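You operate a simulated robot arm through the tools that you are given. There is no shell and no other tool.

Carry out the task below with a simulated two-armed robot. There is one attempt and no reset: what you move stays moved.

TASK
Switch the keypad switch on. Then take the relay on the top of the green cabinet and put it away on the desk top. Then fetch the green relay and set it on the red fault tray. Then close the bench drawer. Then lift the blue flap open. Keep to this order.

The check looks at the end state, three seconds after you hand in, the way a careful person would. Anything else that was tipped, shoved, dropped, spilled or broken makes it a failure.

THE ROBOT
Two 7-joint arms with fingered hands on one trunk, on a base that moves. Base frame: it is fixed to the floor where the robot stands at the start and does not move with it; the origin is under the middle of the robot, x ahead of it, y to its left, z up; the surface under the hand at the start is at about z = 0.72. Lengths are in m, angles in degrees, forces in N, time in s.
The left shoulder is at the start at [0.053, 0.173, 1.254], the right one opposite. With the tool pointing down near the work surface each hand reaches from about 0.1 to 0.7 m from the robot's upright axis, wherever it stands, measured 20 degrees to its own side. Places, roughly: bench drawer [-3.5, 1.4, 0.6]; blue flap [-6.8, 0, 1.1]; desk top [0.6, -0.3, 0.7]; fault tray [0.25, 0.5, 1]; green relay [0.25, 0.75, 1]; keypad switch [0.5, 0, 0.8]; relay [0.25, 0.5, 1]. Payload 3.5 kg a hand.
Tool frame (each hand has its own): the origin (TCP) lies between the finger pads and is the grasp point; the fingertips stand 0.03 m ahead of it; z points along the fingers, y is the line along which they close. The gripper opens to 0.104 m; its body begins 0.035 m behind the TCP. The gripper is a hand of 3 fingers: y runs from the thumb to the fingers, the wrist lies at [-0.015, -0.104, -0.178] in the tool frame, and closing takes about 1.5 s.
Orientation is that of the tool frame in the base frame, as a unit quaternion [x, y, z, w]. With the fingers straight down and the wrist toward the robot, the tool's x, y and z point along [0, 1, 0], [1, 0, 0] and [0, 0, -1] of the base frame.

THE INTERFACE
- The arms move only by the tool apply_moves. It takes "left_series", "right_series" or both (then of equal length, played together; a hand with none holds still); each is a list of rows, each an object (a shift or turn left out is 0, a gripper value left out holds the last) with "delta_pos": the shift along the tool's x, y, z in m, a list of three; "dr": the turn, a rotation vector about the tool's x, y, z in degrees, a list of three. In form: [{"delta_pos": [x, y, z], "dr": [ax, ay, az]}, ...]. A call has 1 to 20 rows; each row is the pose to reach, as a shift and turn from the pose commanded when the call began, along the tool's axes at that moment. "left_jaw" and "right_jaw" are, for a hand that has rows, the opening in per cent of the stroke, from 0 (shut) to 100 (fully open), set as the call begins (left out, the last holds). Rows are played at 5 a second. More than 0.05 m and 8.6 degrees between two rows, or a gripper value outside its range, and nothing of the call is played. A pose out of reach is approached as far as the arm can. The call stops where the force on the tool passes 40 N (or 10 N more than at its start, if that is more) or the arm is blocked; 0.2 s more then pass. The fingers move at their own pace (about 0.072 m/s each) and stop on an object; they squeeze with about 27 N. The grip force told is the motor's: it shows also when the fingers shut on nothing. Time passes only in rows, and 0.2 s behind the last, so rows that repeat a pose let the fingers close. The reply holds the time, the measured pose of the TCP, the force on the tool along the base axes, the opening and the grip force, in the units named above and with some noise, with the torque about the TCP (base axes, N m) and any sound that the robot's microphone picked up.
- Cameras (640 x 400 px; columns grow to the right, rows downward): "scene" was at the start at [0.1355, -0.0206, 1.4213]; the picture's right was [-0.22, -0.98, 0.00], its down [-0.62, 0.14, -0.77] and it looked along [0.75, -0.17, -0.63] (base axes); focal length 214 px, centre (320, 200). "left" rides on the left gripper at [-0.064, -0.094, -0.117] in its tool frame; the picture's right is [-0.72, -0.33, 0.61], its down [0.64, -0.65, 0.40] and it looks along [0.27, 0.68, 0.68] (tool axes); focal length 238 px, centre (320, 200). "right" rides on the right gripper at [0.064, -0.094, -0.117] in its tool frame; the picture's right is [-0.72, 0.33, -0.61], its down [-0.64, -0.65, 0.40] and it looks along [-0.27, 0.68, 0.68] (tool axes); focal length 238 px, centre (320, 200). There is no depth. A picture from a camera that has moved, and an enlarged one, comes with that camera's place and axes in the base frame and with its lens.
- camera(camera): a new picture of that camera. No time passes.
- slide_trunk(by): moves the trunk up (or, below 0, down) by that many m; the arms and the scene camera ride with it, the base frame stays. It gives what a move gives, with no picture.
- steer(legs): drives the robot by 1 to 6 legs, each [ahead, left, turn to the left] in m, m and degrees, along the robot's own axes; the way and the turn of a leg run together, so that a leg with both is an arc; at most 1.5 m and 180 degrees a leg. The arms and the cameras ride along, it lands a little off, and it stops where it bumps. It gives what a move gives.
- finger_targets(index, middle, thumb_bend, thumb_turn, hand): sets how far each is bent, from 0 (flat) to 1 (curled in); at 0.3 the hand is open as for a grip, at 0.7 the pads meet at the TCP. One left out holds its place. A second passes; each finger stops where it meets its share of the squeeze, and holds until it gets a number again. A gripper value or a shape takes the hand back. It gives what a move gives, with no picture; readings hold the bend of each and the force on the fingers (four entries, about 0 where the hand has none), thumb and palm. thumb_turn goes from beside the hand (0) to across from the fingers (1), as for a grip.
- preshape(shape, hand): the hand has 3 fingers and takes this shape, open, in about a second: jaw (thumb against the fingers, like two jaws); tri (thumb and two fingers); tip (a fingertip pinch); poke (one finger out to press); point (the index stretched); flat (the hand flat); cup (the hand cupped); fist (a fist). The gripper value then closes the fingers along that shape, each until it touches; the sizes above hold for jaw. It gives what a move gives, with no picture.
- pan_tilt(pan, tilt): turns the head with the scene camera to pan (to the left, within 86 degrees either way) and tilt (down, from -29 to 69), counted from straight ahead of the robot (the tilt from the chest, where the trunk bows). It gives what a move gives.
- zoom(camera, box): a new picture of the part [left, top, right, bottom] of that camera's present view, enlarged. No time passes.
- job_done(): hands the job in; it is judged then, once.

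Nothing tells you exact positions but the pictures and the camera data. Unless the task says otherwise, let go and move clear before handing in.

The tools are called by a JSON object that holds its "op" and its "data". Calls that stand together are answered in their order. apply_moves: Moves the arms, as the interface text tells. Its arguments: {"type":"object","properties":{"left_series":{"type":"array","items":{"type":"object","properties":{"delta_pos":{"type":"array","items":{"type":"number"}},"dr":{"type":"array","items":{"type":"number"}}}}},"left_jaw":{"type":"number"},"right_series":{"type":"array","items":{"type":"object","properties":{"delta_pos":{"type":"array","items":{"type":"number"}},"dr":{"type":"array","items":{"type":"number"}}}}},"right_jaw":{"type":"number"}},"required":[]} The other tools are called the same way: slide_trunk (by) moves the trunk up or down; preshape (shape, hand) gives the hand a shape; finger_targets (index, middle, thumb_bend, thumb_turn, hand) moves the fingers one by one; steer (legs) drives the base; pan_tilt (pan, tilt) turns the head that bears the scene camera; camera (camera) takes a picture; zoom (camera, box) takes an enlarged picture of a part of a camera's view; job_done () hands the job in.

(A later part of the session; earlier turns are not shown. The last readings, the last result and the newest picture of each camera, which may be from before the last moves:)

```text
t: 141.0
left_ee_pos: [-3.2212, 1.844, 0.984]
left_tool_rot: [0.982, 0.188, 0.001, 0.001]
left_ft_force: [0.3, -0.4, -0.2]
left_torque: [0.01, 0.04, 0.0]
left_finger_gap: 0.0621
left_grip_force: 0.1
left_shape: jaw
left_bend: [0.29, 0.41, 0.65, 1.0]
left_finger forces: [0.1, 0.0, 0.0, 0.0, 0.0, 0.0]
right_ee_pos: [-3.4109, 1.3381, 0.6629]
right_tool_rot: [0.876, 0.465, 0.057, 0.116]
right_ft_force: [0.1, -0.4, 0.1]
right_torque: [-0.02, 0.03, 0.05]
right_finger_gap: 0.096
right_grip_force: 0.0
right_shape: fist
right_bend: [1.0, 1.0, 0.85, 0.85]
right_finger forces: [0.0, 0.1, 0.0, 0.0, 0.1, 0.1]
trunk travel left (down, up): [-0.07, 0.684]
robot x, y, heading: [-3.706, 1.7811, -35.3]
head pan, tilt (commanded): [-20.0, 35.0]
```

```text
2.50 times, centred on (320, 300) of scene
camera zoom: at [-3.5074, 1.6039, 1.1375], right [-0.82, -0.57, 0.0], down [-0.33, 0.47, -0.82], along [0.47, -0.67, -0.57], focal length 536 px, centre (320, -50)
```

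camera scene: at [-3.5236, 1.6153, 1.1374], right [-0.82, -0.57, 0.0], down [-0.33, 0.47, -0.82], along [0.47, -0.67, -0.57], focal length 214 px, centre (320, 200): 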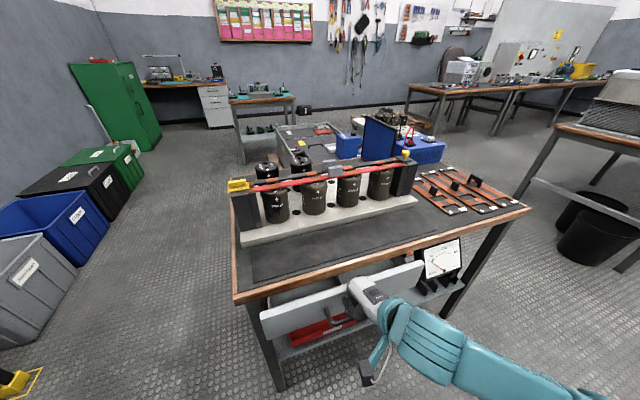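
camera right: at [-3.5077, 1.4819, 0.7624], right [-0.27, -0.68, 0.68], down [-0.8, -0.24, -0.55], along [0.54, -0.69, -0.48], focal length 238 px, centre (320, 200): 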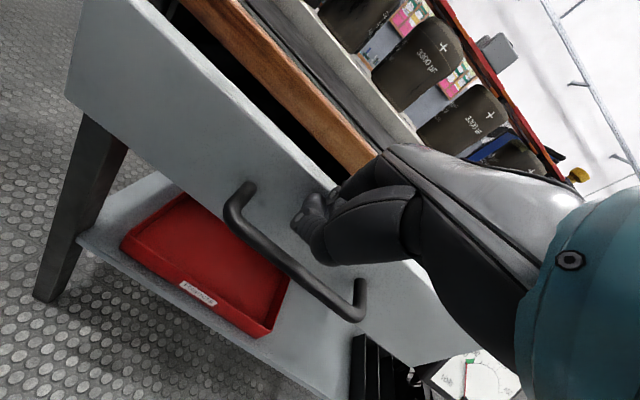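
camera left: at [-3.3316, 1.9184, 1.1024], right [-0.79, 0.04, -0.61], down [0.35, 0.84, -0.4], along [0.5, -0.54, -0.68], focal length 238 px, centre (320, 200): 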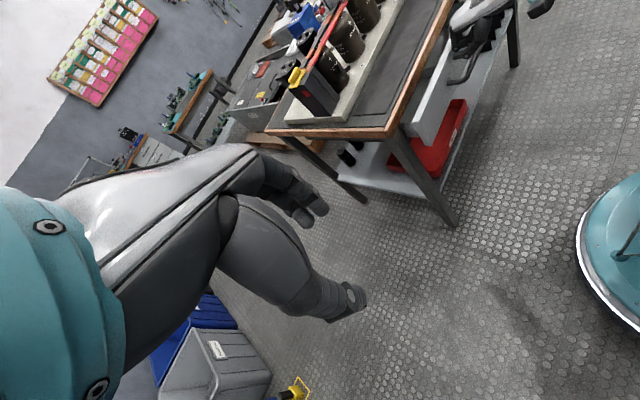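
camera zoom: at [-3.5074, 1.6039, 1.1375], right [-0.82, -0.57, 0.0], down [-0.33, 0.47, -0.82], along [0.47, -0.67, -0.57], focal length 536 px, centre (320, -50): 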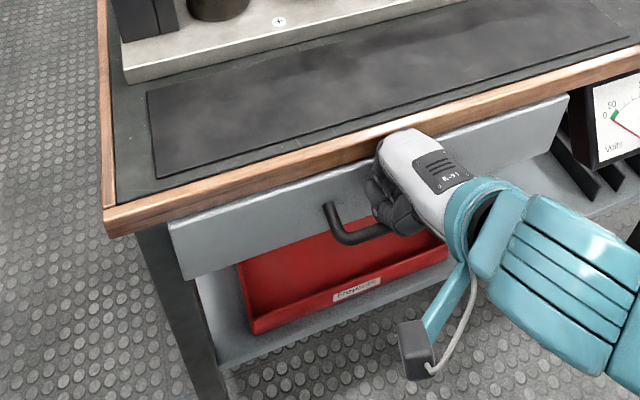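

{"op": "apply_moves", "data": {"right_series": [{"delta_pos": [0, 0.005, 0.0013]}, {"delta_pos": [0, 0.01, 0.0027]}, {"delta_pos": [0, 0.0145, 0.0039]}]}}

{"op": "zoom", "data": {"camera": "left", "box": [390, 0, 570, 150]}}

{"op": "zoom", "data": {"camera": "scene", "box": [200, 220, 440, 380]}}

```text
t: 141.8
left_ee_pos: [-3.2231, 1.8461, 0.9865]
left_tool_rot: [0.982, 0.186, 0.001, 0.001]
left_ft_force: [0.0, -0.2, -0.2]
left_torque: [-0.02, 0.0, -0.03]
left_finger_gap: 0.0619
left_grip_force: 0.1
left_shape: jaw
left_bend: [0.29, 0.41, 0.65, 1.0]
left_finger forces: [0.0, 0.0, 0.0, 0.1, 0.1, 0.0]
right_ee_pos: [-3.4047, 1.335, 0.6637]
right_tool_rot: [0.875, 0.467, 0.057, 0.112]
right_ft_force: [-21.1, 11.9, 8.6]
right_torque: [-0.29, -0.48, 0.0]
right_finger_gap: 0.0959
right_grip_force: 0.0
right_shape: fist
right_bend: [1.0, 1.0, 0.85, 0.85]
right_finger forces: [7.2, 11.3, 0.1, 0.1, 6.4, 0.1]
trunk travel left (down, up): [-0.07, 0.684]
robot x, y, heading: [-3.7119, 1.7827, -35.5]
head pan, tilt (commanded): [-20.0, 35.0]
stopped in row 3 (right hand): the force on the tool passed its limit at 47 N (the readings are from after the stop); the commanded pose is now the measured one
```

```text
2.67 times, centred on (480, 75) of left
camera zoom: at [-3.3183, 1.9083, 1.1033], right [-0.79, 0.04, -0.62], down [0.36, 0.84, -0.4], along [0.5, -0.54, -0.68], focal length 636 px, centre (-107, 533)
```

zoom: 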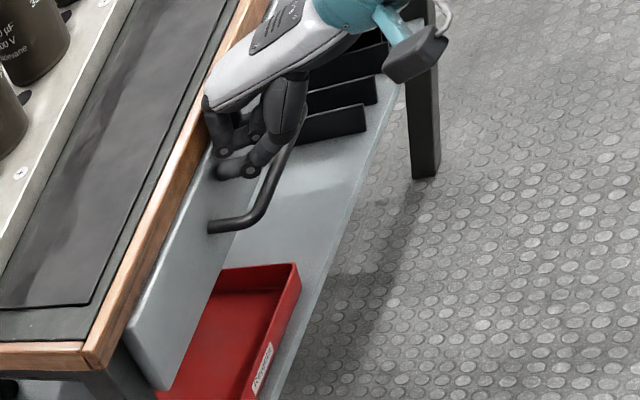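

```text
2.50 times, centred on (320, 300) of scene
camera zoom: at [-3.5109, 1.6055, 1.1382], right [-0.82, -0.57, 0.0], down [-0.32, 0.47, -0.82], along [0.47, -0.68, -0.57], focal length 536 px, centre (320, -50)
```

zoom: 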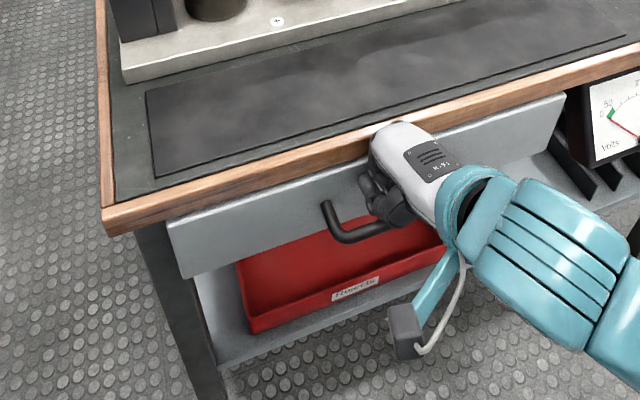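

The drawer hit its stop (47 N) and sits flush. I'll ease off, raise the fist clear of the handle, and back away, then check the drawer stayed shut.

{"op": "apply_moves", "data": {"right_series": [{"delta_pos": [0, -0.0058, -0.0016]}, {"delta_pos": [0, -0.0046, -0.0163]}, {"delta_pos": [0, 0.0006, -0.0356]}, {"delta_pos": [0, 0.0058, -0.055]}]}}

{"op": "steer", "data": {"legs": [[-0.2, 0, 0]]}}

{"op": "camera", "data": {"camera": "scene"}}

{"op": "zoom", "data": {"camera": "scene", "box": [200, 160, 440, 320]}}

{"op": "camera", "data": {"camera": "left"}}

```text
t: 142.8
left_ee_pos: [-3.2207, 1.8439, 0.9845]
left_tool_rot: [0.982, 0.189, 0.0, 0.0]
left_ft_force: [0.1, -0.2, -0.9]
left_torque: [-0.01, -0.02, 0.0]
left_finger_gap: 0.062
left_grip_force: 0.0
left_shape: jaw
left_bend: [0.29, 0.41, 0.65, 1.0]
left_finger forces: [0.0, 0.1, 0.0, 0.0, 0.0, 0.0]
right_ee_pos: [-3.4046, 1.3369, 0.7154]
right_tool_rot: [0.876, 0.466, 0.056, 0.112]
right_ft_force: [-0.8, 0.8, -0.6]
right_torque: [0.0, -0.05, 0.0]
right_finger_gap: 0.0962
right_grip_force: 0.0
right_shape: fist
right_bend: [1.0, 1.0, 0.85, 0.85]
right_finger forces: [0.0, 0.1, 0.1, 0.0, 0.1, 0.1]
right hand out of reach, approached as far as the arm can: row 4
trunk travel left (down, up): [-0.07, 0.684]
robot x, y, heading: [-3.7103, 1.7855, -35.4]
head pan, tilt (commanded): [-20.0, 35.0]
```

```text
t: 144.4
left_ee_pos: [-3.3839, 1.9593, 0.9858]
left_tool_rot: [0.983, 0.186, 0.001, -0.001]
left_ft_force: [0.1, 0.9, -0.1]
left_torque: [-0.01, 0.0, 0.0]
left_finger_gap: 0.062
left_grip_force: 0.1
left_shape: jaw
left_bend: [0.29, 0.41, 0.65, 1.0]
left_finger forces: [0.0, 0.0, 0.0, 0.0, 0.1, 0.0]
right_ee_pos: [-3.5703, 1.4534, 0.7151]
right_tool_rot: [0.876, 0.465, 0.056, 0.113]
right_ft_force: [0.2, 0.0, -0.4]
right_torque: [-0.05, 0.02, -0.03]
right_finger_gap: 0.0957
right_grip_force: 0.0
right_shape: fist
right_bend: [1.0, 1.0, 0.85, 0.85]
right_finger forces: [0.1, 0.1, 0.1, 0.0, 0.0, 0.0]
trunk travel left (down, up): [-0.07, 0.684]
robot x, y, heading: [-3.8769, 1.9021, -35.7]
head pan, tilt (commanded): [-20.0, 35.0]
```

```text
taken
camera scene: at [-3.6729, 1.72, 1.1375], right [-0.82, -0.57, 0.0], down [-0.32, 0.47, -0.82], along [0.46, -0.68, -0.57], focal length 214 px, centre (320, 200)
```

scene: 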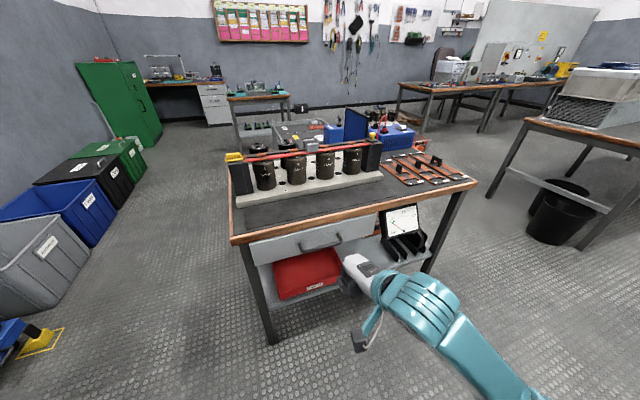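

```text
2.50 times, centred on (320, 240) of scene
camera zoom: at [-3.6729, 1.72, 1.1375], right [-0.82, -0.57, 0.0], down [-0.32, 0.47, -0.82], along [0.46, -0.68, -0.57], focal length 536 px, centre (320, 100)
```

zoom: 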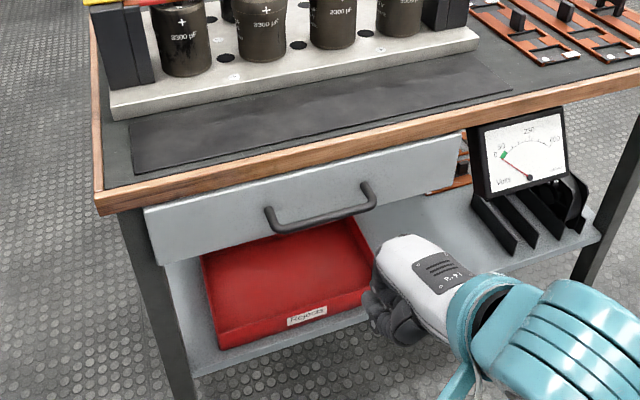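

```text
taken
camera left: at [-3.4795, 2.0222, 1.1026], right [-0.79, 0.04, -0.61], down [0.36, 0.84, -0.4], along [0.5, -0.54, -0.68], focal length 238 px, centre (320, 200)
```

left: 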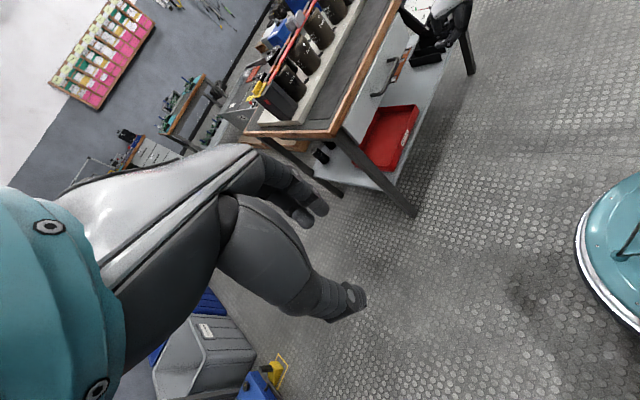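

{"op": "zoom", "data": {"camera": "left", "box": [320, 0, 480, 150]}}

{"op": "zoom", "data": {"camera": "scene", "box": [230, 200, 310, 260]}}

```text
2.67 times, centred on (400, 75) of left
camera zoom: at [-3.4795, 2.0222, 1.1026], right [-0.79, 0.04, -0.61], down [0.36, 0.84, -0.4], along [0.5, -0.54, -0.68], focal length 636 px, centre (107, 533)
```

zoom: 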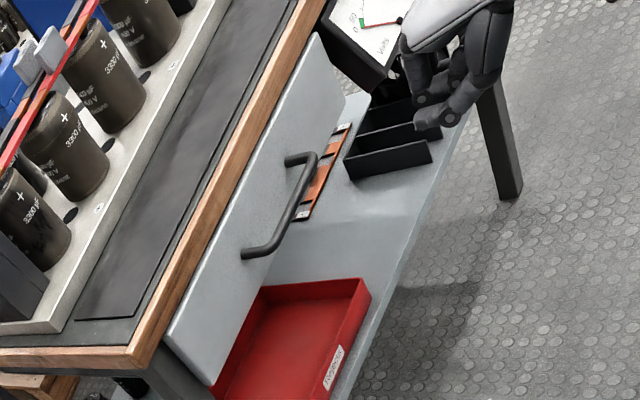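

```text
6.67 times, centred on (270, 230) of scene
camera zoom: at [-3.6729, 1.72, 1.1375], right [-0.82, -0.57, 0.0], down [-0.32, 0.47, -0.82], along [0.46, -0.68, -0.57], focal length 1430 px, centre (653, 0)
```

zoom: 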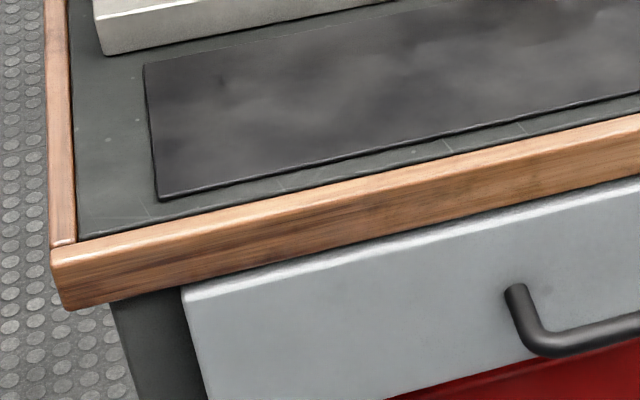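

The drawer is closed flush with nothing disturbed. Now the blue flap: I'll raise the trunk and look to the right along the aisle toward [-6.8, 0].

{"op": "slide_trunk", "data": {"by": 0.28}}

{"op": "pan_tilt", "data": {"pan": -86, "tilt": 20}}

{"op": "camera", "data": {"camera": "scene"}}

```text
t: 147.2
left_ee_pos: [-3.3847, 1.9597, 1.2646]
left_tool_rot: [0.983, 0.186, 0.0, 0.0]
left_ft_force: [-0.3, -0.3, 0.5]
left_torque: [-0.01, 0.0, -0.02]
left_finger_gap: 0.0618
left_grip_force: 0.1
left_shape: jaw
left_bend: [0.29, 0.41, 0.65, 1.0]
left_finger forces: [0.0, 0.1, 0.1, 0.0, 0.0, 0.0]
right_ee_pos: [-3.5704, 1.4514, 0.9948]
right_tool_rot: [0.877, 0.464, 0.056, 0.113]
right_ft_force: [0.1, -0.1, -0.5]
right_torque: [0.02, 0.01, -0.01]
right_finger_gap: 0.0963
right_grip_force: 0.0
right_shape: fist
right_bend: [1.0, 1.0, 0.85, 0.85]
right_finger forces: [0.0, 0.0, 0.0, 0.0, 0.0, 0.1]
trunk travel left (down, up): [-0.35, 0.404]
robot x, y, heading: [-3.8767, 1.9011, -35.8]
head pan, tilt (commanded): [-20.0, 35.0]
```

```text
t: 148.6
left_ee_pos: [-3.3839, 1.959, 1.2648]
left_tool_rot: [0.983, 0.186, 0.0, 0.001]
left_ft_force: [0.1, 0.2, 0.6]
left_torque: [-0.01, 0.0, 0.01]
left_finger_gap: 0.062
left_grip_force: 0.0
left_shape: jaw
left_bend: [0.29, 0.41, 0.65, 1.0]
left_finger forces: [0.0, 0.0, 0.0, 0.1, 0.0, 0.1]
right_ee_pos: [-3.5708, 1.4521, 0.9942]
right_tool_rot: [0.877, 0.464, 0.055, 0.113]
right_ft_force: [-0.3, -0.7, -0.6]
right_torque: [0.0, -0.04, 0.01]
right_finger_gap: 0.0959
right_grip_force: 0.0
right_shape: fist
right_bend: [1.0, 1.0, 0.85, 0.85]
right_finger forces: [0.0, 0.1, 0.0, 0.1, 0.0, 0.0]
trunk travel left (down, up): [-0.35, 0.404]
robot x, y, heading: [-3.8725, 1.9013, -35.7]
head pan, tilt (commanded): [-85.9, 20.0]
```

```text
taken
camera scene: at [-3.8795, 1.7905, 1.4516], right [-0.85, 0.52, 0.0], down [0.18, 0.29, -0.94], along [-0.49, -0.8, -0.34], focal length 214 px, centre (320, 200)
```

scene: 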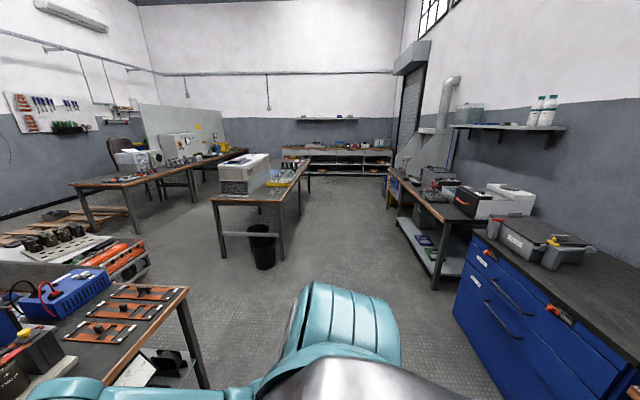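

{"op": "steer", "data": {"legs": [[-0.1, 0, -90], [1.4, 0, 0]]}}

{"op": "pan_tilt", "data": {"pan": -30, "tilt": 15}}

{"op": "camera", "data": {"camera": "scene"}}

```text
t: 159.4
left_ee_pos: [-4.5944, 0.3364, 1.2637]
left_tool_rot: [0.838, -0.546, 0.0, 0.0]
left_ft_force: [-0.1, -0.3, 0.8]
left_torque: [0.0, 0.02, 0.0]
left_finger_gap: 0.0621
left_grip_force: 0.1
left_shape: jaw
left_bend: [0.29, 0.41, 0.65, 1.0]
left_finger forces: [0.0, 0.0, 0.1, 0.0, 0.0, 0.1]
right_ee_pos: [-5.1092, 0.4995, 0.9947]
right_tool_rot: [0.954, -0.271, -0.039, 0.121]
right_ft_force: [0.9, -0.1, -0.8]
right_torque: [0.01, 0.03, 0.0]
right_finger_gap: 0.096
right_grip_force: 0.0
right_shape: fist
right_bend: [1.0, 1.0, 0.85, 0.85]
right_finger forces: [0.0, 0.0, 0.0, 0.0, 0.0, 0.0]
trunk travel left (down, up): [-0.35, 0.404]
robot x, y, heading: [-4.6692, 0.8188, -123.2]
head pan, tilt (commanded): [-85.9, 20.0]
```

```text
t: 160.6
left_ee_pos: [-4.5942, 0.3364, 1.2649]
left_tool_rot: [0.838, -0.546, 0.0, 0.0]
left_ft_force: [0.8, -0.4, 0.4]
left_torque: [0.02, 0.01, -0.07]
left_finger_gap: 0.062
left_grip_force: 0.1
left_shape: jaw
left_bend: [0.29, 0.41, 0.65, 1.0]
left_finger forces: [0.0, 0.0, 0.0, 0.0, 0.0, 0.0]
right_ee_pos: [-5.109, 0.5002, 0.9953]
right_tool_rot: [0.954, -0.271, -0.037, 0.12]
right_ft_force: [0.0, 0.2, 1.1]
right_torque: [0.06, -0.03, 0.02]
right_finger_gap: 0.0958
right_grip_force: 0.0
right_shape: fist
right_bend: [1.0, 1.0, 0.85, 0.85]
right_finger forces: [0.1, 0.0, 0.0, 0.0, 0.0, 0.1]
trunk travel left (down, up): [-0.35, 0.404]
robot x, y, heading: [-4.6725, 0.8167, -123.2]
head pan, tilt (commanded): [-30.0, 15.0]
```

```text
taken
camera scene: at [-4.7842, 0.7338, 1.4598], right [-0.45, 0.89, 0.0], down [0.23, 0.12, -0.97], along [-0.86, -0.44, -0.26], focal length 214 px, centre (320, 200)
```

scene: 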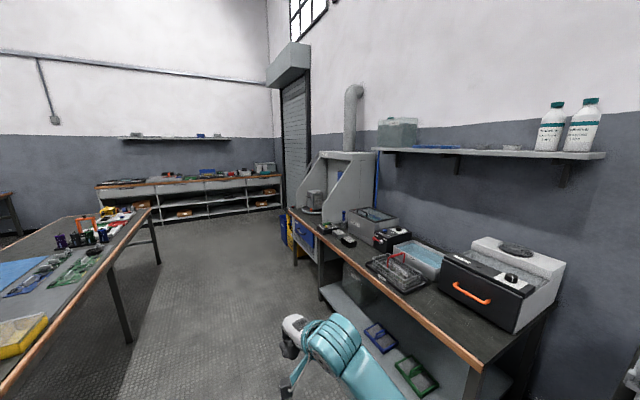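

{"op": "zoom", "data": {"camera": "scene", "box": [270, 80, 430, 280]}}

{"op": "steer", "data": {"legs": [[1.2, 0.05, -3]]}}

{"op": "pan_tilt", "data": {"pan": -60, "tilt": 15}}

{"op": "camera", "data": {"camera": "scene"}}

```text
2.00 times, centred on (350, 180) of scene
camera zoom: at [-4.7842, 0.7338, 1.4598], right [-0.45, 0.89, 0.0], down [0.23, 0.12, -0.97], along [-0.86, -0.44, -0.26], focal length 429 px, centre (260, 240)
```

zoom: 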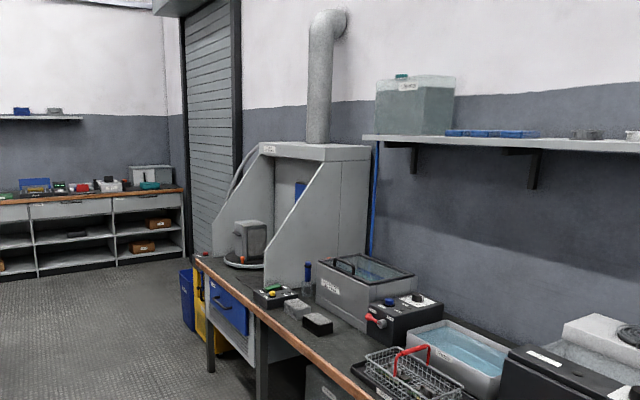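

```text
t: 166.8
left_ee_pos: [-5.2603, -0.7002, 1.2643]
left_tool_rot: [0.826, -0.564, 0.0, 0.001]
left_ft_force: [0.3, 0.1, -0.2]
left_torque: [-0.01, -0.02, 0.05]
left_finger_gap: 0.062
left_grip_force: 0.1
left_shape: jaw
left_bend: [0.29, 0.41, 0.65, 1.0]
left_finger forces: [0.0, 0.0, 0.1, 0.0, 0.1, 0.1]
right_ee_pos: [-5.7682, -0.5136, 0.9957]
right_tool_rot: [0.948, -0.292, -0.041, 0.119]
right_ft_force: [-0.3, -0.1, -0.4]
right_torque: [0.0, -0.02, 0.0]
right_finger_gap: 0.0956
right_grip_force: 0.0
right_shape: fist
right_bend: [1.0, 1.0, 0.85, 0.85]
right_finger forces: [0.1, 0.0, 0.0, 0.0, 0.0, 0.1]
trunk travel left (down, up): [-0.35, 0.404]
robot x, y, heading: [-5.3172, -0.2105, -125.6]
head pan, tilt (commanded): [-30.0, 15.0]
```

```text
t: 167.7
left_ee_pos: [-5.2603, -0.6998, 1.2635]
left_tool_rot: [0.826, -0.564, -0.001, -0.001]
left_ft_force: [-0.4, 0.1, 0.5]
left_torque: [0.01, 0.04, -0.01]
left_finger_gap: 0.0621
left_grip_force: 0.1
left_shape: jaw
left_bend: [0.29, 0.41, 0.65, 1.0]
left_finger forces: [0.1, 0.0, 0.0, 0.0, 0.0, 0.0]
right_ee_pos: [-5.7677, -0.5135, 0.9939]
right_tool_rot: [0.948, -0.291, -0.041, 0.12]
right_ft_force: [0.4, 0.0, 0.6]
right_torque: [0.0, 0.03, -0.02]
right_finger_gap: 0.0961
right_grip_force: 0.0
right_shape: fist
right_bend: [1.0, 1.0, 0.85, 0.85]
right_finger forces: [0.1, 0.1, 0.1, 0.0, 0.0, 0.1]
trunk travel left (down, up): [-0.35, 0.404]
robot x, y, heading: [-5.3178, -0.2112, -125.7]
head pan, tilt (commanded): [-60.0, 15.0]
```

```text
taken
camera scene: at [-5.4406, -0.2461, 1.4598], right [0.1, 1.0, 0.0], down [0.26, -0.03, -0.97], along [-0.96, 0.09, -0.26], focal length 214 px, centre (320, 200)
```

scene: 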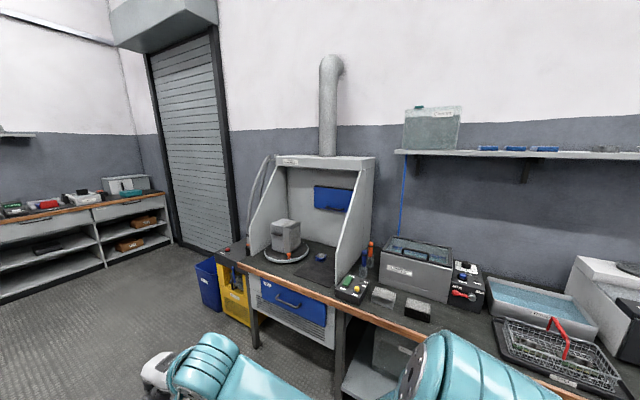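

{"op": "zoom", "data": {"camera": "scene", "box": [230, 140, 400, 300]}}

{"op": "zoom", "data": {"camera": "scene", "box": [300, 170, 370, 220]}}

```text
2.50 times, centred on (315, 220) of scene
camera zoom: at [-5.4406, -0.2461, 1.4598], right [0.1, 1.0, 0.0], down [0.26, -0.03, -0.97], along [-0.96, 0.09, -0.26], focal length 536 px, centre (332, 150)
```

zoom: 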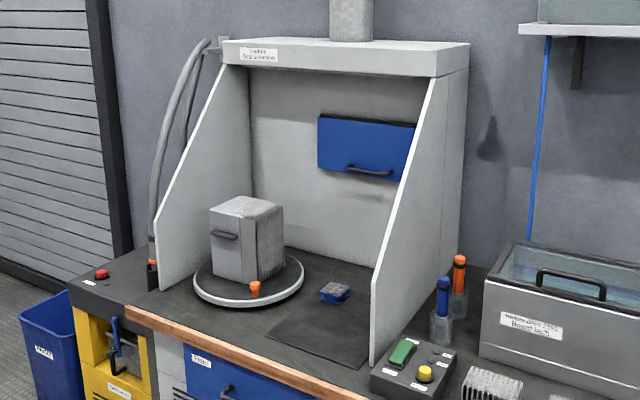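

```text
8.00 times, centred on (335, 195) of scene
camera zoom: at [-5.4406, -0.2461, 1.4598], right [0.1, 1.0, 0.0], down [0.26, -0.03, -0.97], along [-0.96, 0.09, -0.26], focal length 1716 px, centre (200, 240)
```

zoom: 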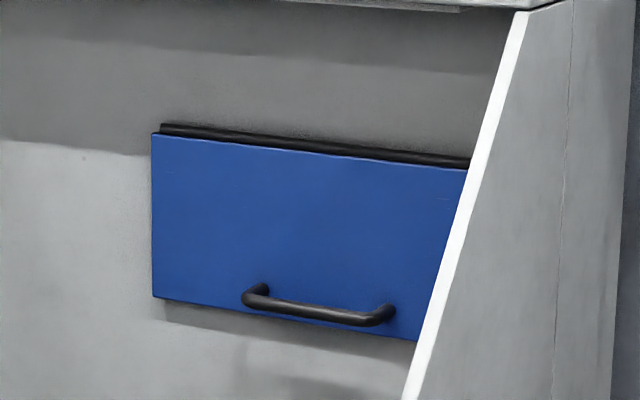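

The blue flap is on the back wall of a fume hood, hinged at its top edge with a bar handle near the bottom (about z = 1.04). I'll turn to face the hood and look from straight in front.

{"op": "steer", "data": {"legs": [[0, 0, -90], [0.25, 0.85, 0]]}}

{"op": "pan_tilt", "data": {"pan": -10, "tilt": 25}}

{"op": "camera", "data": {"camera": "scene"}}

```text
t: 176.2
left_ee_pos: [-6.4839, -0.8565, 1.2644]
left_tool_rot: [-0.198, 0.98, 0.0, -0.001]
left_ft_force: [-0.1, -0.2, 0.0]
left_torque: [0.0, 0.0, -0.01]
left_finger_gap: 0.0623
left_grip_force: 0.1
left_shape: jaw
left_bend: [0.29, 0.41, 0.65, 1.0]
left_finger forces: [0.1, 0.0, 0.0, 0.0, 0.1, 0.0]
right_ee_pos: [-6.3117, -0.3441, 0.995]
right_tool_rot: [-0.475, 0.871, 0.112, -0.058]
right_ft_force: [0.1, 0.0, -0.4]
right_torque: [-0.03, -0.01, -0.02]
right_finger_gap: 0.0962
right_grip_force: 0.0
right_shape: fist
right_bend: [1.0, 1.0, 0.85, 0.85]
right_finger forces: [0.1, 0.1, 0.0, 0.0, 0.0, 0.1]
trunk travel left (down, up): [-0.35, 0.404]
robot x, y, heading: [-5.9952, -0.7835, 145.8]
head pan, tilt (commanded): [-60.0, 15.0]
```

```text
t: 177.3
left_ee_pos: [-6.4825, -0.8555, 1.2641]
left_tool_rot: [-0.199, 0.98, 0.0, 0.0]
left_ft_force: [0.4, 0.3, 0.2]
left_torque: [0.01, 0.0, 0.02]
left_finger_gap: 0.0621
left_grip_force: 0.0
left_shape: jaw
left_bend: [0.29, 0.41, 0.65, 1.0]
left_finger forces: [0.0, 0.1, 0.0, 0.0, 0.0, 0.0]
right_ee_pos: [-6.3107, -0.3443, 0.9964]
right_tool_rot: [-0.476, 0.87, 0.112, -0.058]
right_ft_force: [-0.6, -0.1, 0.4]
right_torque: [-0.04, -0.02, -0.01]
right_finger_gap: 0.0961
right_grip_force: 0.2
right_shape: fist
right_bend: [1.0, 1.0, 0.85, 0.85]
right_finger forces: [0.0, 0.0, 0.0, 0.1, 0.0, 0.1]
trunk travel left (down, up): [-0.35, 0.404]
robot x, y, heading: [-5.9972, -0.786, 145.8]
head pan, tilt (commanded): [-10.0, 25.0]
```

```text
taken
camera scene: at [-6.1063, -0.6943, 1.4436], right [0.7, 0.72, 0.0], down [0.3, -0.29, -0.91], along [-0.65, 0.63, -0.42], focal length 214 px, centre (320, 200)
```

scene: 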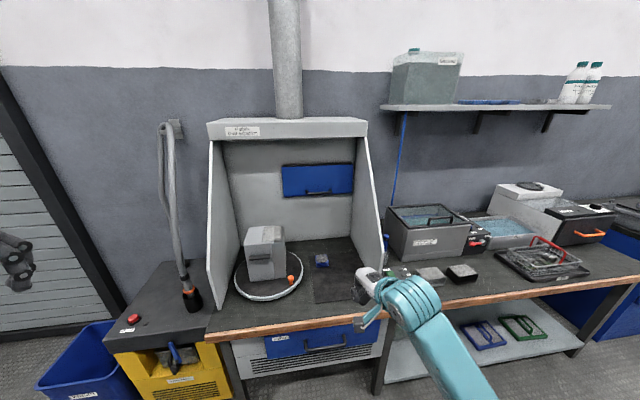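

{"op": "zoom", "data": {"camera": "scene", "box": [200, 110, 400, 310]}}

{"op": "zoom", "data": {"camera": "scene", "box": [270, 150, 370, 210]}}

```text
2.00 times, centred on (300, 210) of scene
camera zoom: at [-6.1063, -0.6943, 1.4436], right [0.7, 0.72, 0.0], down [0.3, -0.29, -0.91], along [-0.65, 0.63, -0.42], focal length 429 px, centre (360, 180)
```

zoom: 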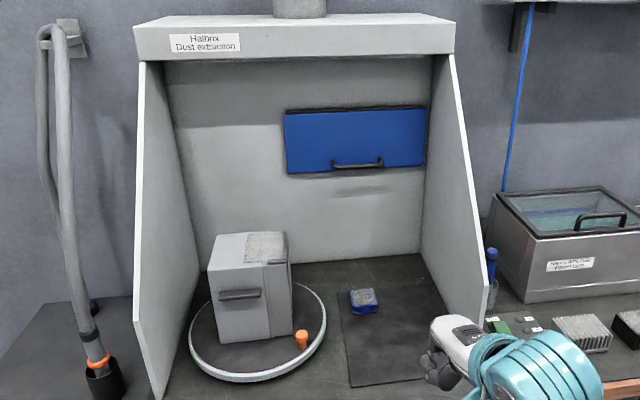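

```text
6.40 times, centred on (320, 180) of scene
camera zoom: at [-6.1063, -0.6943, 1.4436], right [0.7, 0.72, 0.0], down [0.3, -0.29, -0.91], along [-0.65, 0.63, -0.42], focal length 1373 px, centre (320, 328)
```

zoom: 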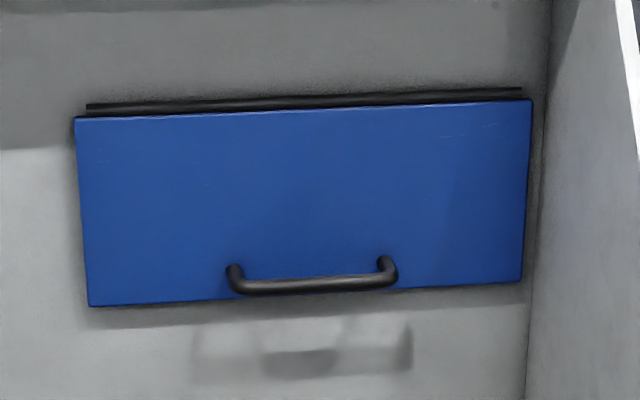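

I now have the flap geometry: hinge at z ≈ 1.165, bar handle centred at about z = 1.028 standing ~4 cm off the flap. I'll open the right hand, pitch it forward-down and raise it before driving closer.

{"op": "preshape", "data": {"hand": "right", "shape": "jaw"}}

{"op": "apply_moves", "data": {"right_series": [{"delta_pos": [0, 0.0044, -0.0164], "dr": [-7, 0, 0]}, {"delta_pos": [0, 0.0088, -0.0328], "dr": [-14, 0, 0]}, {"delta_pos": [0, 0.0133, -0.0493], "dr": [-21, 0, 0]}, {"delta_pos": [0, 0.0177, -0.0657], "dr": [-28, 0, 0]}, {"delta_pos": [0, 0.0221, -0.0821], "dr": [-35, 0, 0]}], "right_jaw": 50}}

{"op": "camera", "data": {"camera": "scene"}}

{"op": "camera", "data": {"camera": "right"}}

```text
t: 178.2
left_ee_pos: [-6.4834, -0.8552, 1.2645]
left_tool_rot: [-0.198, 0.98, 0.0, 0.0]
left_ft_force: [-0.4, -0.7, -0.2]
left_torque: [0.01, -0.01, 0.0]
left_finger_gap: 0.0621
left_grip_force: 0.0
left_shape: jaw
left_bend: [0.29, 0.41, 0.65, 1.0]
left_finger forces: [0.1, 0.0, 0.0, 0.0, 0.0, 0.0]
right_ee_pos: [-6.3108, -0.3433, 0.9953]
right_tool_rot: [-0.476, 0.87, 0.112, -0.058]
right_ft_force: [-1.0, -0.4, 0.0]
right_torque: [-0.02, 0.0, 0.04]
right_finger_gap: 0.1036
right_grip_force: 0.0
right_shape: jaw
right_bend: [0.3, 0.3, 0.3, 0.97]
right_finger forces: [0.0, 0.0, 0.0, 0.1, 0.0, 0.0]
trunk travel left (down, up): [-0.35, 0.404]
robot x, y, heading: [-5.9964, -0.7889, 145.9]
head pan, tilt (commanded): [-10.0, 25.0]
```

```text
t: 179.4
left_ee_pos: [-6.4838, -0.8555, 1.2649]
left_tool_rot: [-0.199, 0.98, 0.0, -0.002]
left_ft_force: [-0.6, 0.4, 0.4]
left_torque: [-0.02, 0.01, 0.01]
left_finger_gap: 0.0619
left_grip_force: 0.1
left_shape: jaw
left_bend: [0.29, 0.41, 0.65, 1.0]
left_finger forces: [0.0, 0.0, 0.0, 0.1, 0.0, 0.0]
right_ee_pos: [-6.3125, -0.3441, 1.0799]
right_tool_rot: [-0.436, 0.796, 0.37, -0.198]
right_ft_force: [0.2, -0.2, 0.2]
right_torque: [-0.03, 0.01, 0.03]
right_finger_gap: 0.0525
right_grip_force: 0.0
right_shape: jaw
right_bend: [0.74, 0.44, 0.69, 1.0]
right_finger forces: [0.0, 0.1, 0.0, 0.1, 0.1, 0.0]
trunk travel left (down, up): [-0.35, 0.404]
robot x, y, heading: [-5.9977, -0.7844, 145.8]
head pan, tilt (commanded): [-10.0, 25.0]
```

```text
taken
camera scene: at [-6.1062, -0.6945, 1.4436], right [0.7, 0.72, 0.0], down [0.3, -0.29, -0.91], along [-0.65, 0.63, -0.42], focal length 214 px, centre (320, 200)
```

scene: 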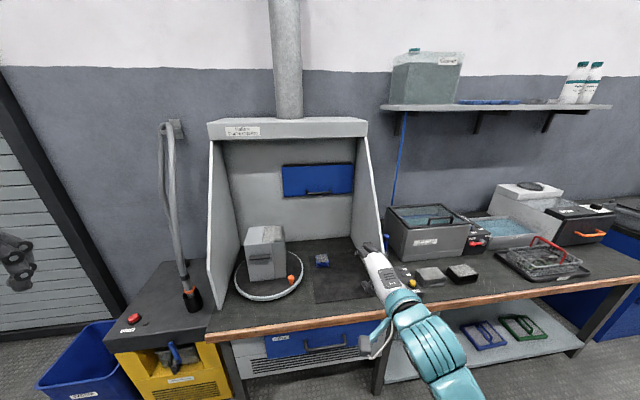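

```text
taken
camera right: at [-6.221, -0.4791, 1.0841], right [0.6, 0.46, 0.65], down [0.45, 0.48, -0.75], along [-0.66, 0.74, 0.08], focal length 238 px, centre (320, 200)
```

right: 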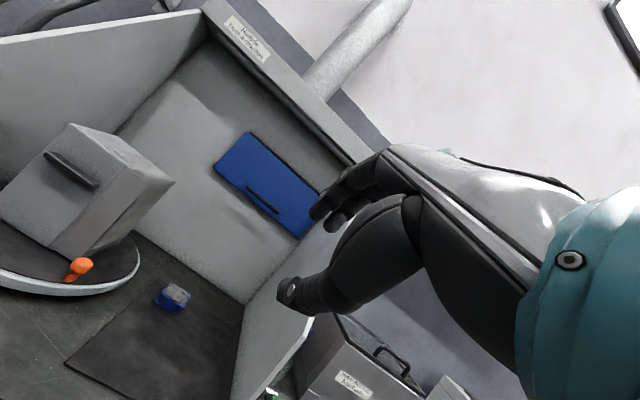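

{"op": "steer", "data": {"legs": [[0.25, 0.03, -1.6]]}}

{"op": "camera", "data": {"camera": "scene"}}

{"op": "camera", "data": {"camera": "right"}}

```text
t: 181.3
left_ee_pos: [-6.7116, -0.7235, 1.264]
left_tool_rot: [-0.186, 0.983, -0.001, 0.0]
left_ft_force: [0.3, -0.1, -0.1]
left_torque: [-0.01, -0.01, -0.01]
left_finger_gap: 0.0617
left_grip_force: 0.0
left_shape: jaw
left_bend: [0.29, 0.41, 0.65, 1.0]
left_finger forces: [0.1, 0.0, 0.0, 0.0, 0.0, 0.1]
right_ee_pos: [-6.5253, -0.2165, 1.0785]
right_tool_rot: [-0.426, 0.803, 0.37, -0.192]
right_ft_force: [0.2, -0.4, 0.2]
right_torque: [-0.02, 0.02, 0.03]
right_finger_gap: 0.0524
right_grip_force: 0.1
right_shape: jaw
right_bend: [0.74, 0.44, 0.69, 1.0]
right_finger forces: [0.1, 0.0, 0.1, 0.1, 0.1, 0.0]
trunk travel left (down, up): [-0.35, 0.404]
robot x, y, heading: [-6.2198, -0.6695, 144.6]
head pan, tilt (commanded): [-10.0, 25.0]
```

```text
taken
camera scene: at [-6.3291, -0.5721, 1.4435], right [0.71, 0.7, 0.0], down [0.3, -0.3, -0.91], along [-0.63, 0.65, -0.42], focal length 214 px, centre (320, 200)
```

scene: 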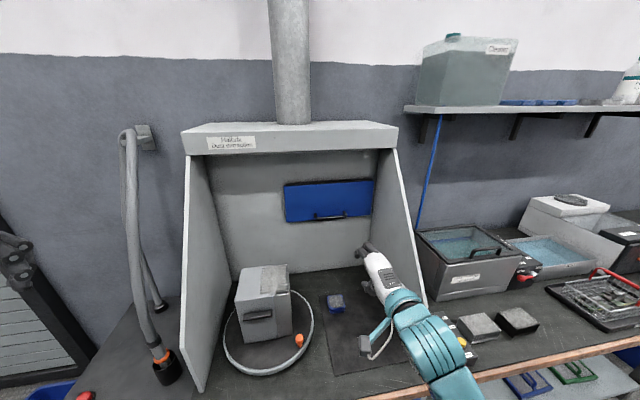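

```text
taken
camera right: at [-6.438, -0.354, 1.0838], right [0.61, 0.45, 0.65], down [0.46, 0.47, -0.75], along [-0.64, 0.76, 0.08], focal length 238 px, centre (320, 200)
```

right: 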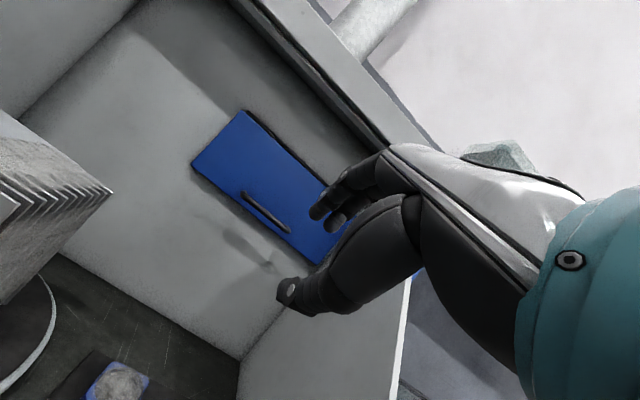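

{"op": "zoom", "data": {"camera": "right", "box": [180, 100, 360, 280]}}

{"op": "zoom", "data": {"camera": "scene", "box": [270, 160, 410, 270]}}

```text
2.22 times, centred on (270, 190) of right
camera zoom: at [-6.438, -0.354, 1.0838], right [0.61, 0.45, 0.65], down [0.46, 0.47, -0.75], along [-0.64, 0.76, 0.08], focal length 530 px, centre (431, 222)
```

zoom: 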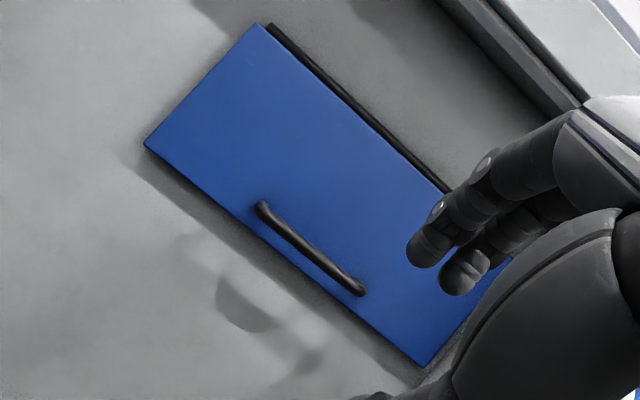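

```text
3.64 times, centred on (340, 215) of scene
camera zoom: at [-6.3291, -0.5721, 1.4435], right [0.71, 0.7, 0.0], down [0.3, -0.3, -0.91], along [-0.63, 0.65, -0.42], focal length 780 px, centre (247, 146)
```

zoom: 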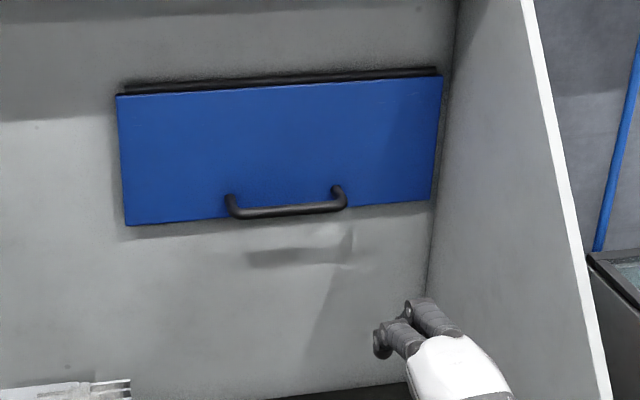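

{"op": "steer", "data": {"legs": [[0.09, 0, 0]]}}

{"op": "apply_moves", "data": {"right_series": [{"delta_pos": [0, 0.0261, 0.0303]}, {"delta_pos": [0, 0.0522, 0.0606]}, {"delta_pos": [0, 0.0783, 0.0909]}, {"delta_pos": [0, 0.1043, 0.1212]}]}}

{"op": "camera", "data": {"camera": "right"}}

{"op": "camera", "data": {"camera": "scene"}}

```text
t: 182.4
left_ee_pos: [-6.7817, -0.6727, 1.2642]
left_tool_rot: [-0.185, 0.983, -0.001, 0.0]
left_ft_force: [-0.2, 0.5, -0.6]
left_torque: [-0.03, 0.0, 0.02]
left_finger_gap: 0.0619
left_grip_force: 0.0
left_shape: jaw
left_bend: [0.29, 0.41, 0.65, 1.0]
left_finger forces: [0.1, 0.0, 0.1, 0.0, 0.0, 0.0]
right_ee_pos: [-6.596, -0.1662, 1.0804]
right_tool_rot: [-0.426, 0.802, 0.37, -0.193]
right_ft_force: [0.2, -0.7, 0.5]
right_torque: [-0.03, 0.04, 0.0]
right_finger_gap: 0.0523
right_grip_force: 0.0
right_shape: jaw
right_bend: [0.74, 0.44, 0.69, 1.0]
right_finger forces: [0.1, 0.0, 0.0, 0.0, 0.0, 0.0]
trunk travel left (down, up): [-0.35, 0.404]
robot x, y, heading: [-6.289, -0.6176, 144.4]
head pan, tilt (commanded): [-10.0, 25.0]
```

```text
t: 183.4
left_ee_pos: [-6.7799, -0.6712, 1.2643]
left_tool_rot: [-0.185, 0.983, 0.0, 0.0]
left_ft_force: [0.7, -0.9, -0.2]
left_torque: [0.04, 0.02, -0.03]
left_finger_gap: 0.0622
left_grip_force: 0.0
left_shape: jaw
left_bend: [0.29, 0.41, 0.65, 1.0]
left_finger forces: [0.0, 0.0, 0.0, 0.0, 0.1, 0.0]
right_ee_pos: [-6.7294, -0.0765, 1.0794]
right_tool_rot: [-0.426, 0.802, 0.372, -0.193]
right_ft_force: [0.1, -0.4, 0.3]
right_torque: [0.0, 0.01, 0.01]
right_finger_gap: 0.0524
right_grip_force: 0.3
right_shape: jaw
right_bend: [0.74, 0.44, 0.69, 1.0]
right_finger forces: [0.0, 0.1, 0.1, 0.1, 0.0, 0.1]
trunk travel left (down, up): [-0.35, 0.404]
robot x, y, heading: [-6.2899, -0.6175, 144.5]
head pan, tilt (commanded): [-10.0, 25.0]
```

```text
taken
camera right: at [-6.6408, -0.2132, 1.0845], right [0.61, 0.45, 0.65], down [0.46, 0.47, -0.75], along [-0.64, 0.76, 0.08], focal length 238 px, centre (320, 200)
```

right: 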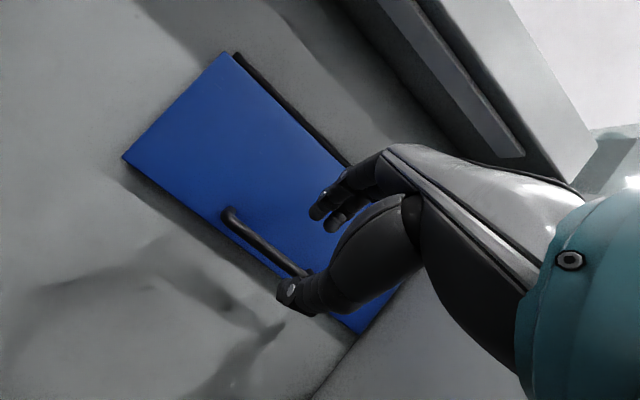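

```text
taken
camera scene: at [-6.3998, -0.5215, 1.4435], right [0.71, 0.7, 0.0], down [0.3, -0.3, -0.91], along [-0.63, 0.65, -0.42], focal length 214 px, centre (320, 200)
```

scene: 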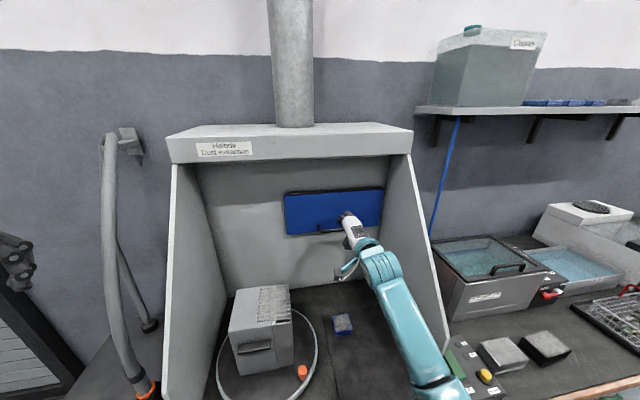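

{"op": "zoom", "data": {"camera": "right", "box": [200, 150, 380, 330]}}

{"op": "zoom", "data": {"camera": "scene", "box": [270, 170, 410, 280]}}

{"op": "camera", "data": {"camera": "left"}}

```text
2.22 times, centred on (290, 240) of right
camera zoom: at [-6.6408, -0.2132, 1.0845], right [0.61, 0.45, 0.65], down [0.46, 0.47, -0.75], along [-0.64, 0.76, 0.08], focal length 530 px, centre (387, 111)
```

zoom: 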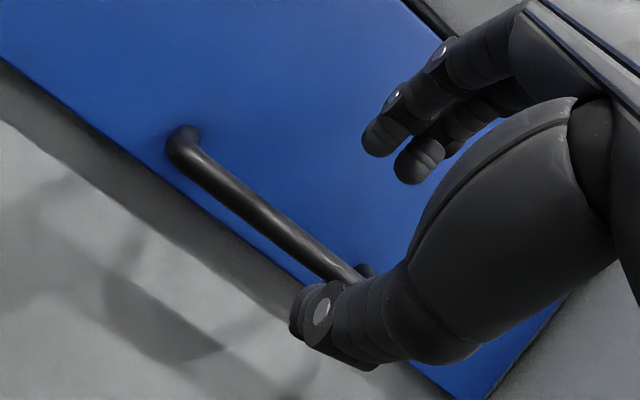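

```text
3.64 times, centred on (340, 225) of scene
camera zoom: at [-6.3998, -0.5215, 1.4435], right [0.71, 0.7, 0.0], down [0.3, -0.3, -0.91], along [-0.63, 0.65, -0.42], focal length 780 px, centre (247, 109)
```

zoom: 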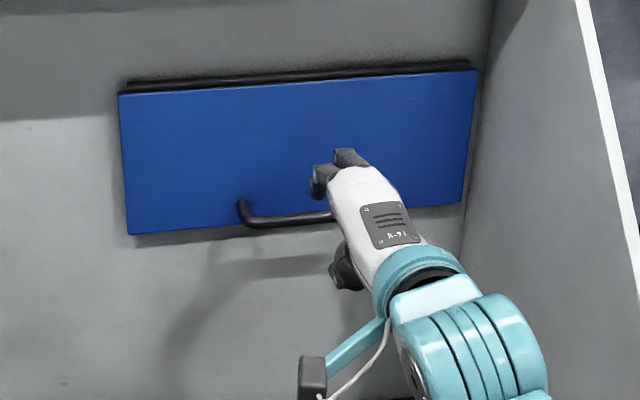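

```text
taken
camera left: at [-6.6877, -0.738, 1.3824], right [0.79, -0.04, -0.61], down [-0.36, -0.84, -0.4], along [-0.5, 0.54, -0.68], focal length 238 px, centre (320, 200)
```

left: 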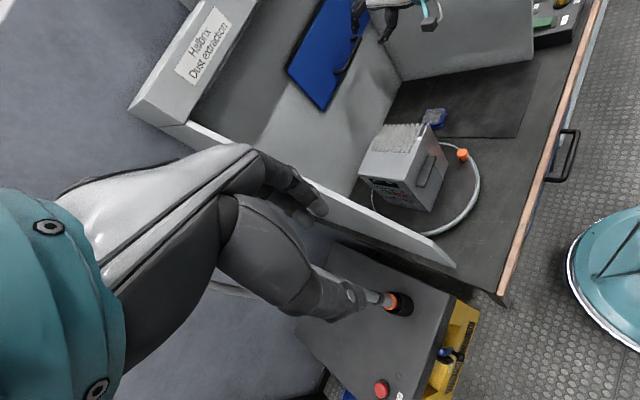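

{"op": "zoom", "data": {"camera": "left", "box": [280, 0, 460, 130]}}

```text
3.08 times, centred on (370, 65) of left
camera zoom: at [-6.6877, -0.738, 1.3824], right [0.79, -0.04, -0.61], down [-0.36, -0.84, -0.4], along [-0.5, 0.54, -0.68], focal length 733 px, centre (166, 615)
```

zoom: 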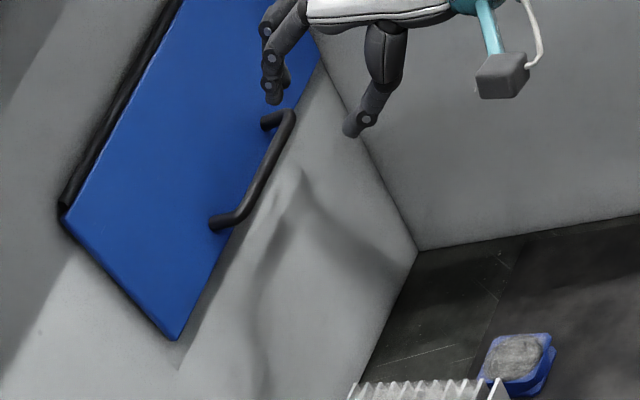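

The side view confirms the bar at e.g. z = 1.028 and the fingers lined up. I'll narrow the opening, shift to centre the bar between thumb and fingers, and advance along the pointing direction.

{"op": "apply_moves", "data": {"right_series": [{"delta_pos": [0, 0.012, 0]}, {"delta_pos": [0, 0.023, 0]}, {"delta_pos": [0, 0.023, 0.025]}, {"delta_pos": [0, 0.023, 0.05]}, {"delta_pos": [0, 0.023, 0.06]}], "right_jaw": 40}}

{"op": "zoom", "data": {"camera": "left", "box": [280, 0, 460, 130]}}

{"op": "zoom", "data": {"camera": "right", "box": [200, 150, 380, 330]}}

```text
t: 184.6
left_ee_pos: [-6.7812, -0.6727, 1.2647]
left_tool_rot: [-0.186, 0.983, 0.0, -0.001]
left_ft_force: [-0.4, 0.1, 0.3]
left_torque: [0.01, 0.0, 0.03]
left_finger_gap: 0.062
left_grip_force: 0.1
left_shape: jaw
left_bend: [0.29, 0.41, 0.65, 1.0]
left_finger forces: [0.0, 0.0, 0.0, 0.0, 0.0, 0.0]
right_ee_pos: [-6.7779, -0.0431, 1.0597]
right_tool_rot: [-0.425, 0.802, 0.372, -0.193]
right_ft_force: [0.3, -0.3, 0.9]
right_torque: [-0.01, -0.01, -0.03]
right_finger_gap: 0.0419
right_grip_force: 0.0
right_shape: jaw
right_bend: [0.74, 0.49, 0.72, 1.0]
right_finger forces: [0.1, 0.1, 0.0, 0.0, 0.1, 0.1]
trunk travel left (down, up): [-0.35, 0.404]
robot x, y, heading: [-6.2923, -0.6124, 144.6]
head pan, tilt (commanded): [-10.0, 25.0]
```

```text
3.08 times, centred on (370, 65) of left
camera zoom: at [-6.6871, -0.7382, 1.3826], right [0.79, -0.04, -0.61], down [-0.36, -0.84, -0.4], along [-0.5, 0.54, -0.68], focal length 733 px, centre (166, 615)
```

zoom: 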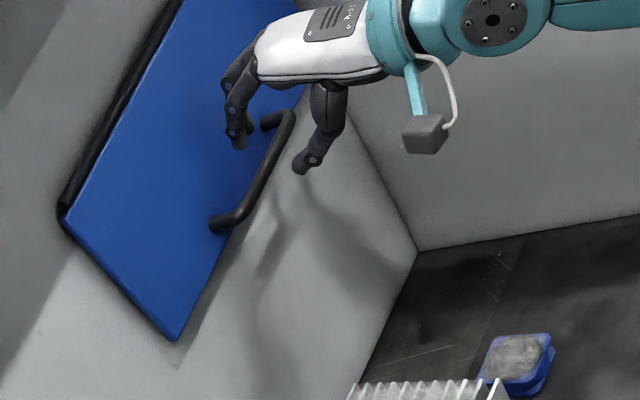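

```text
2.22 times, centred on (290, 240) of right
camera zoom: at [-6.69, -0.1799, 1.0632], right [0.61, 0.45, 0.65], down [0.46, 0.47, -0.75], along [-0.64, 0.76, 0.08], focal length 530 px, centre (387, 111)
```

zoom: 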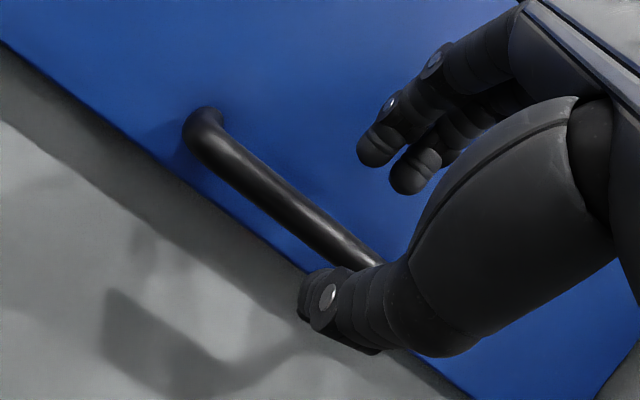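

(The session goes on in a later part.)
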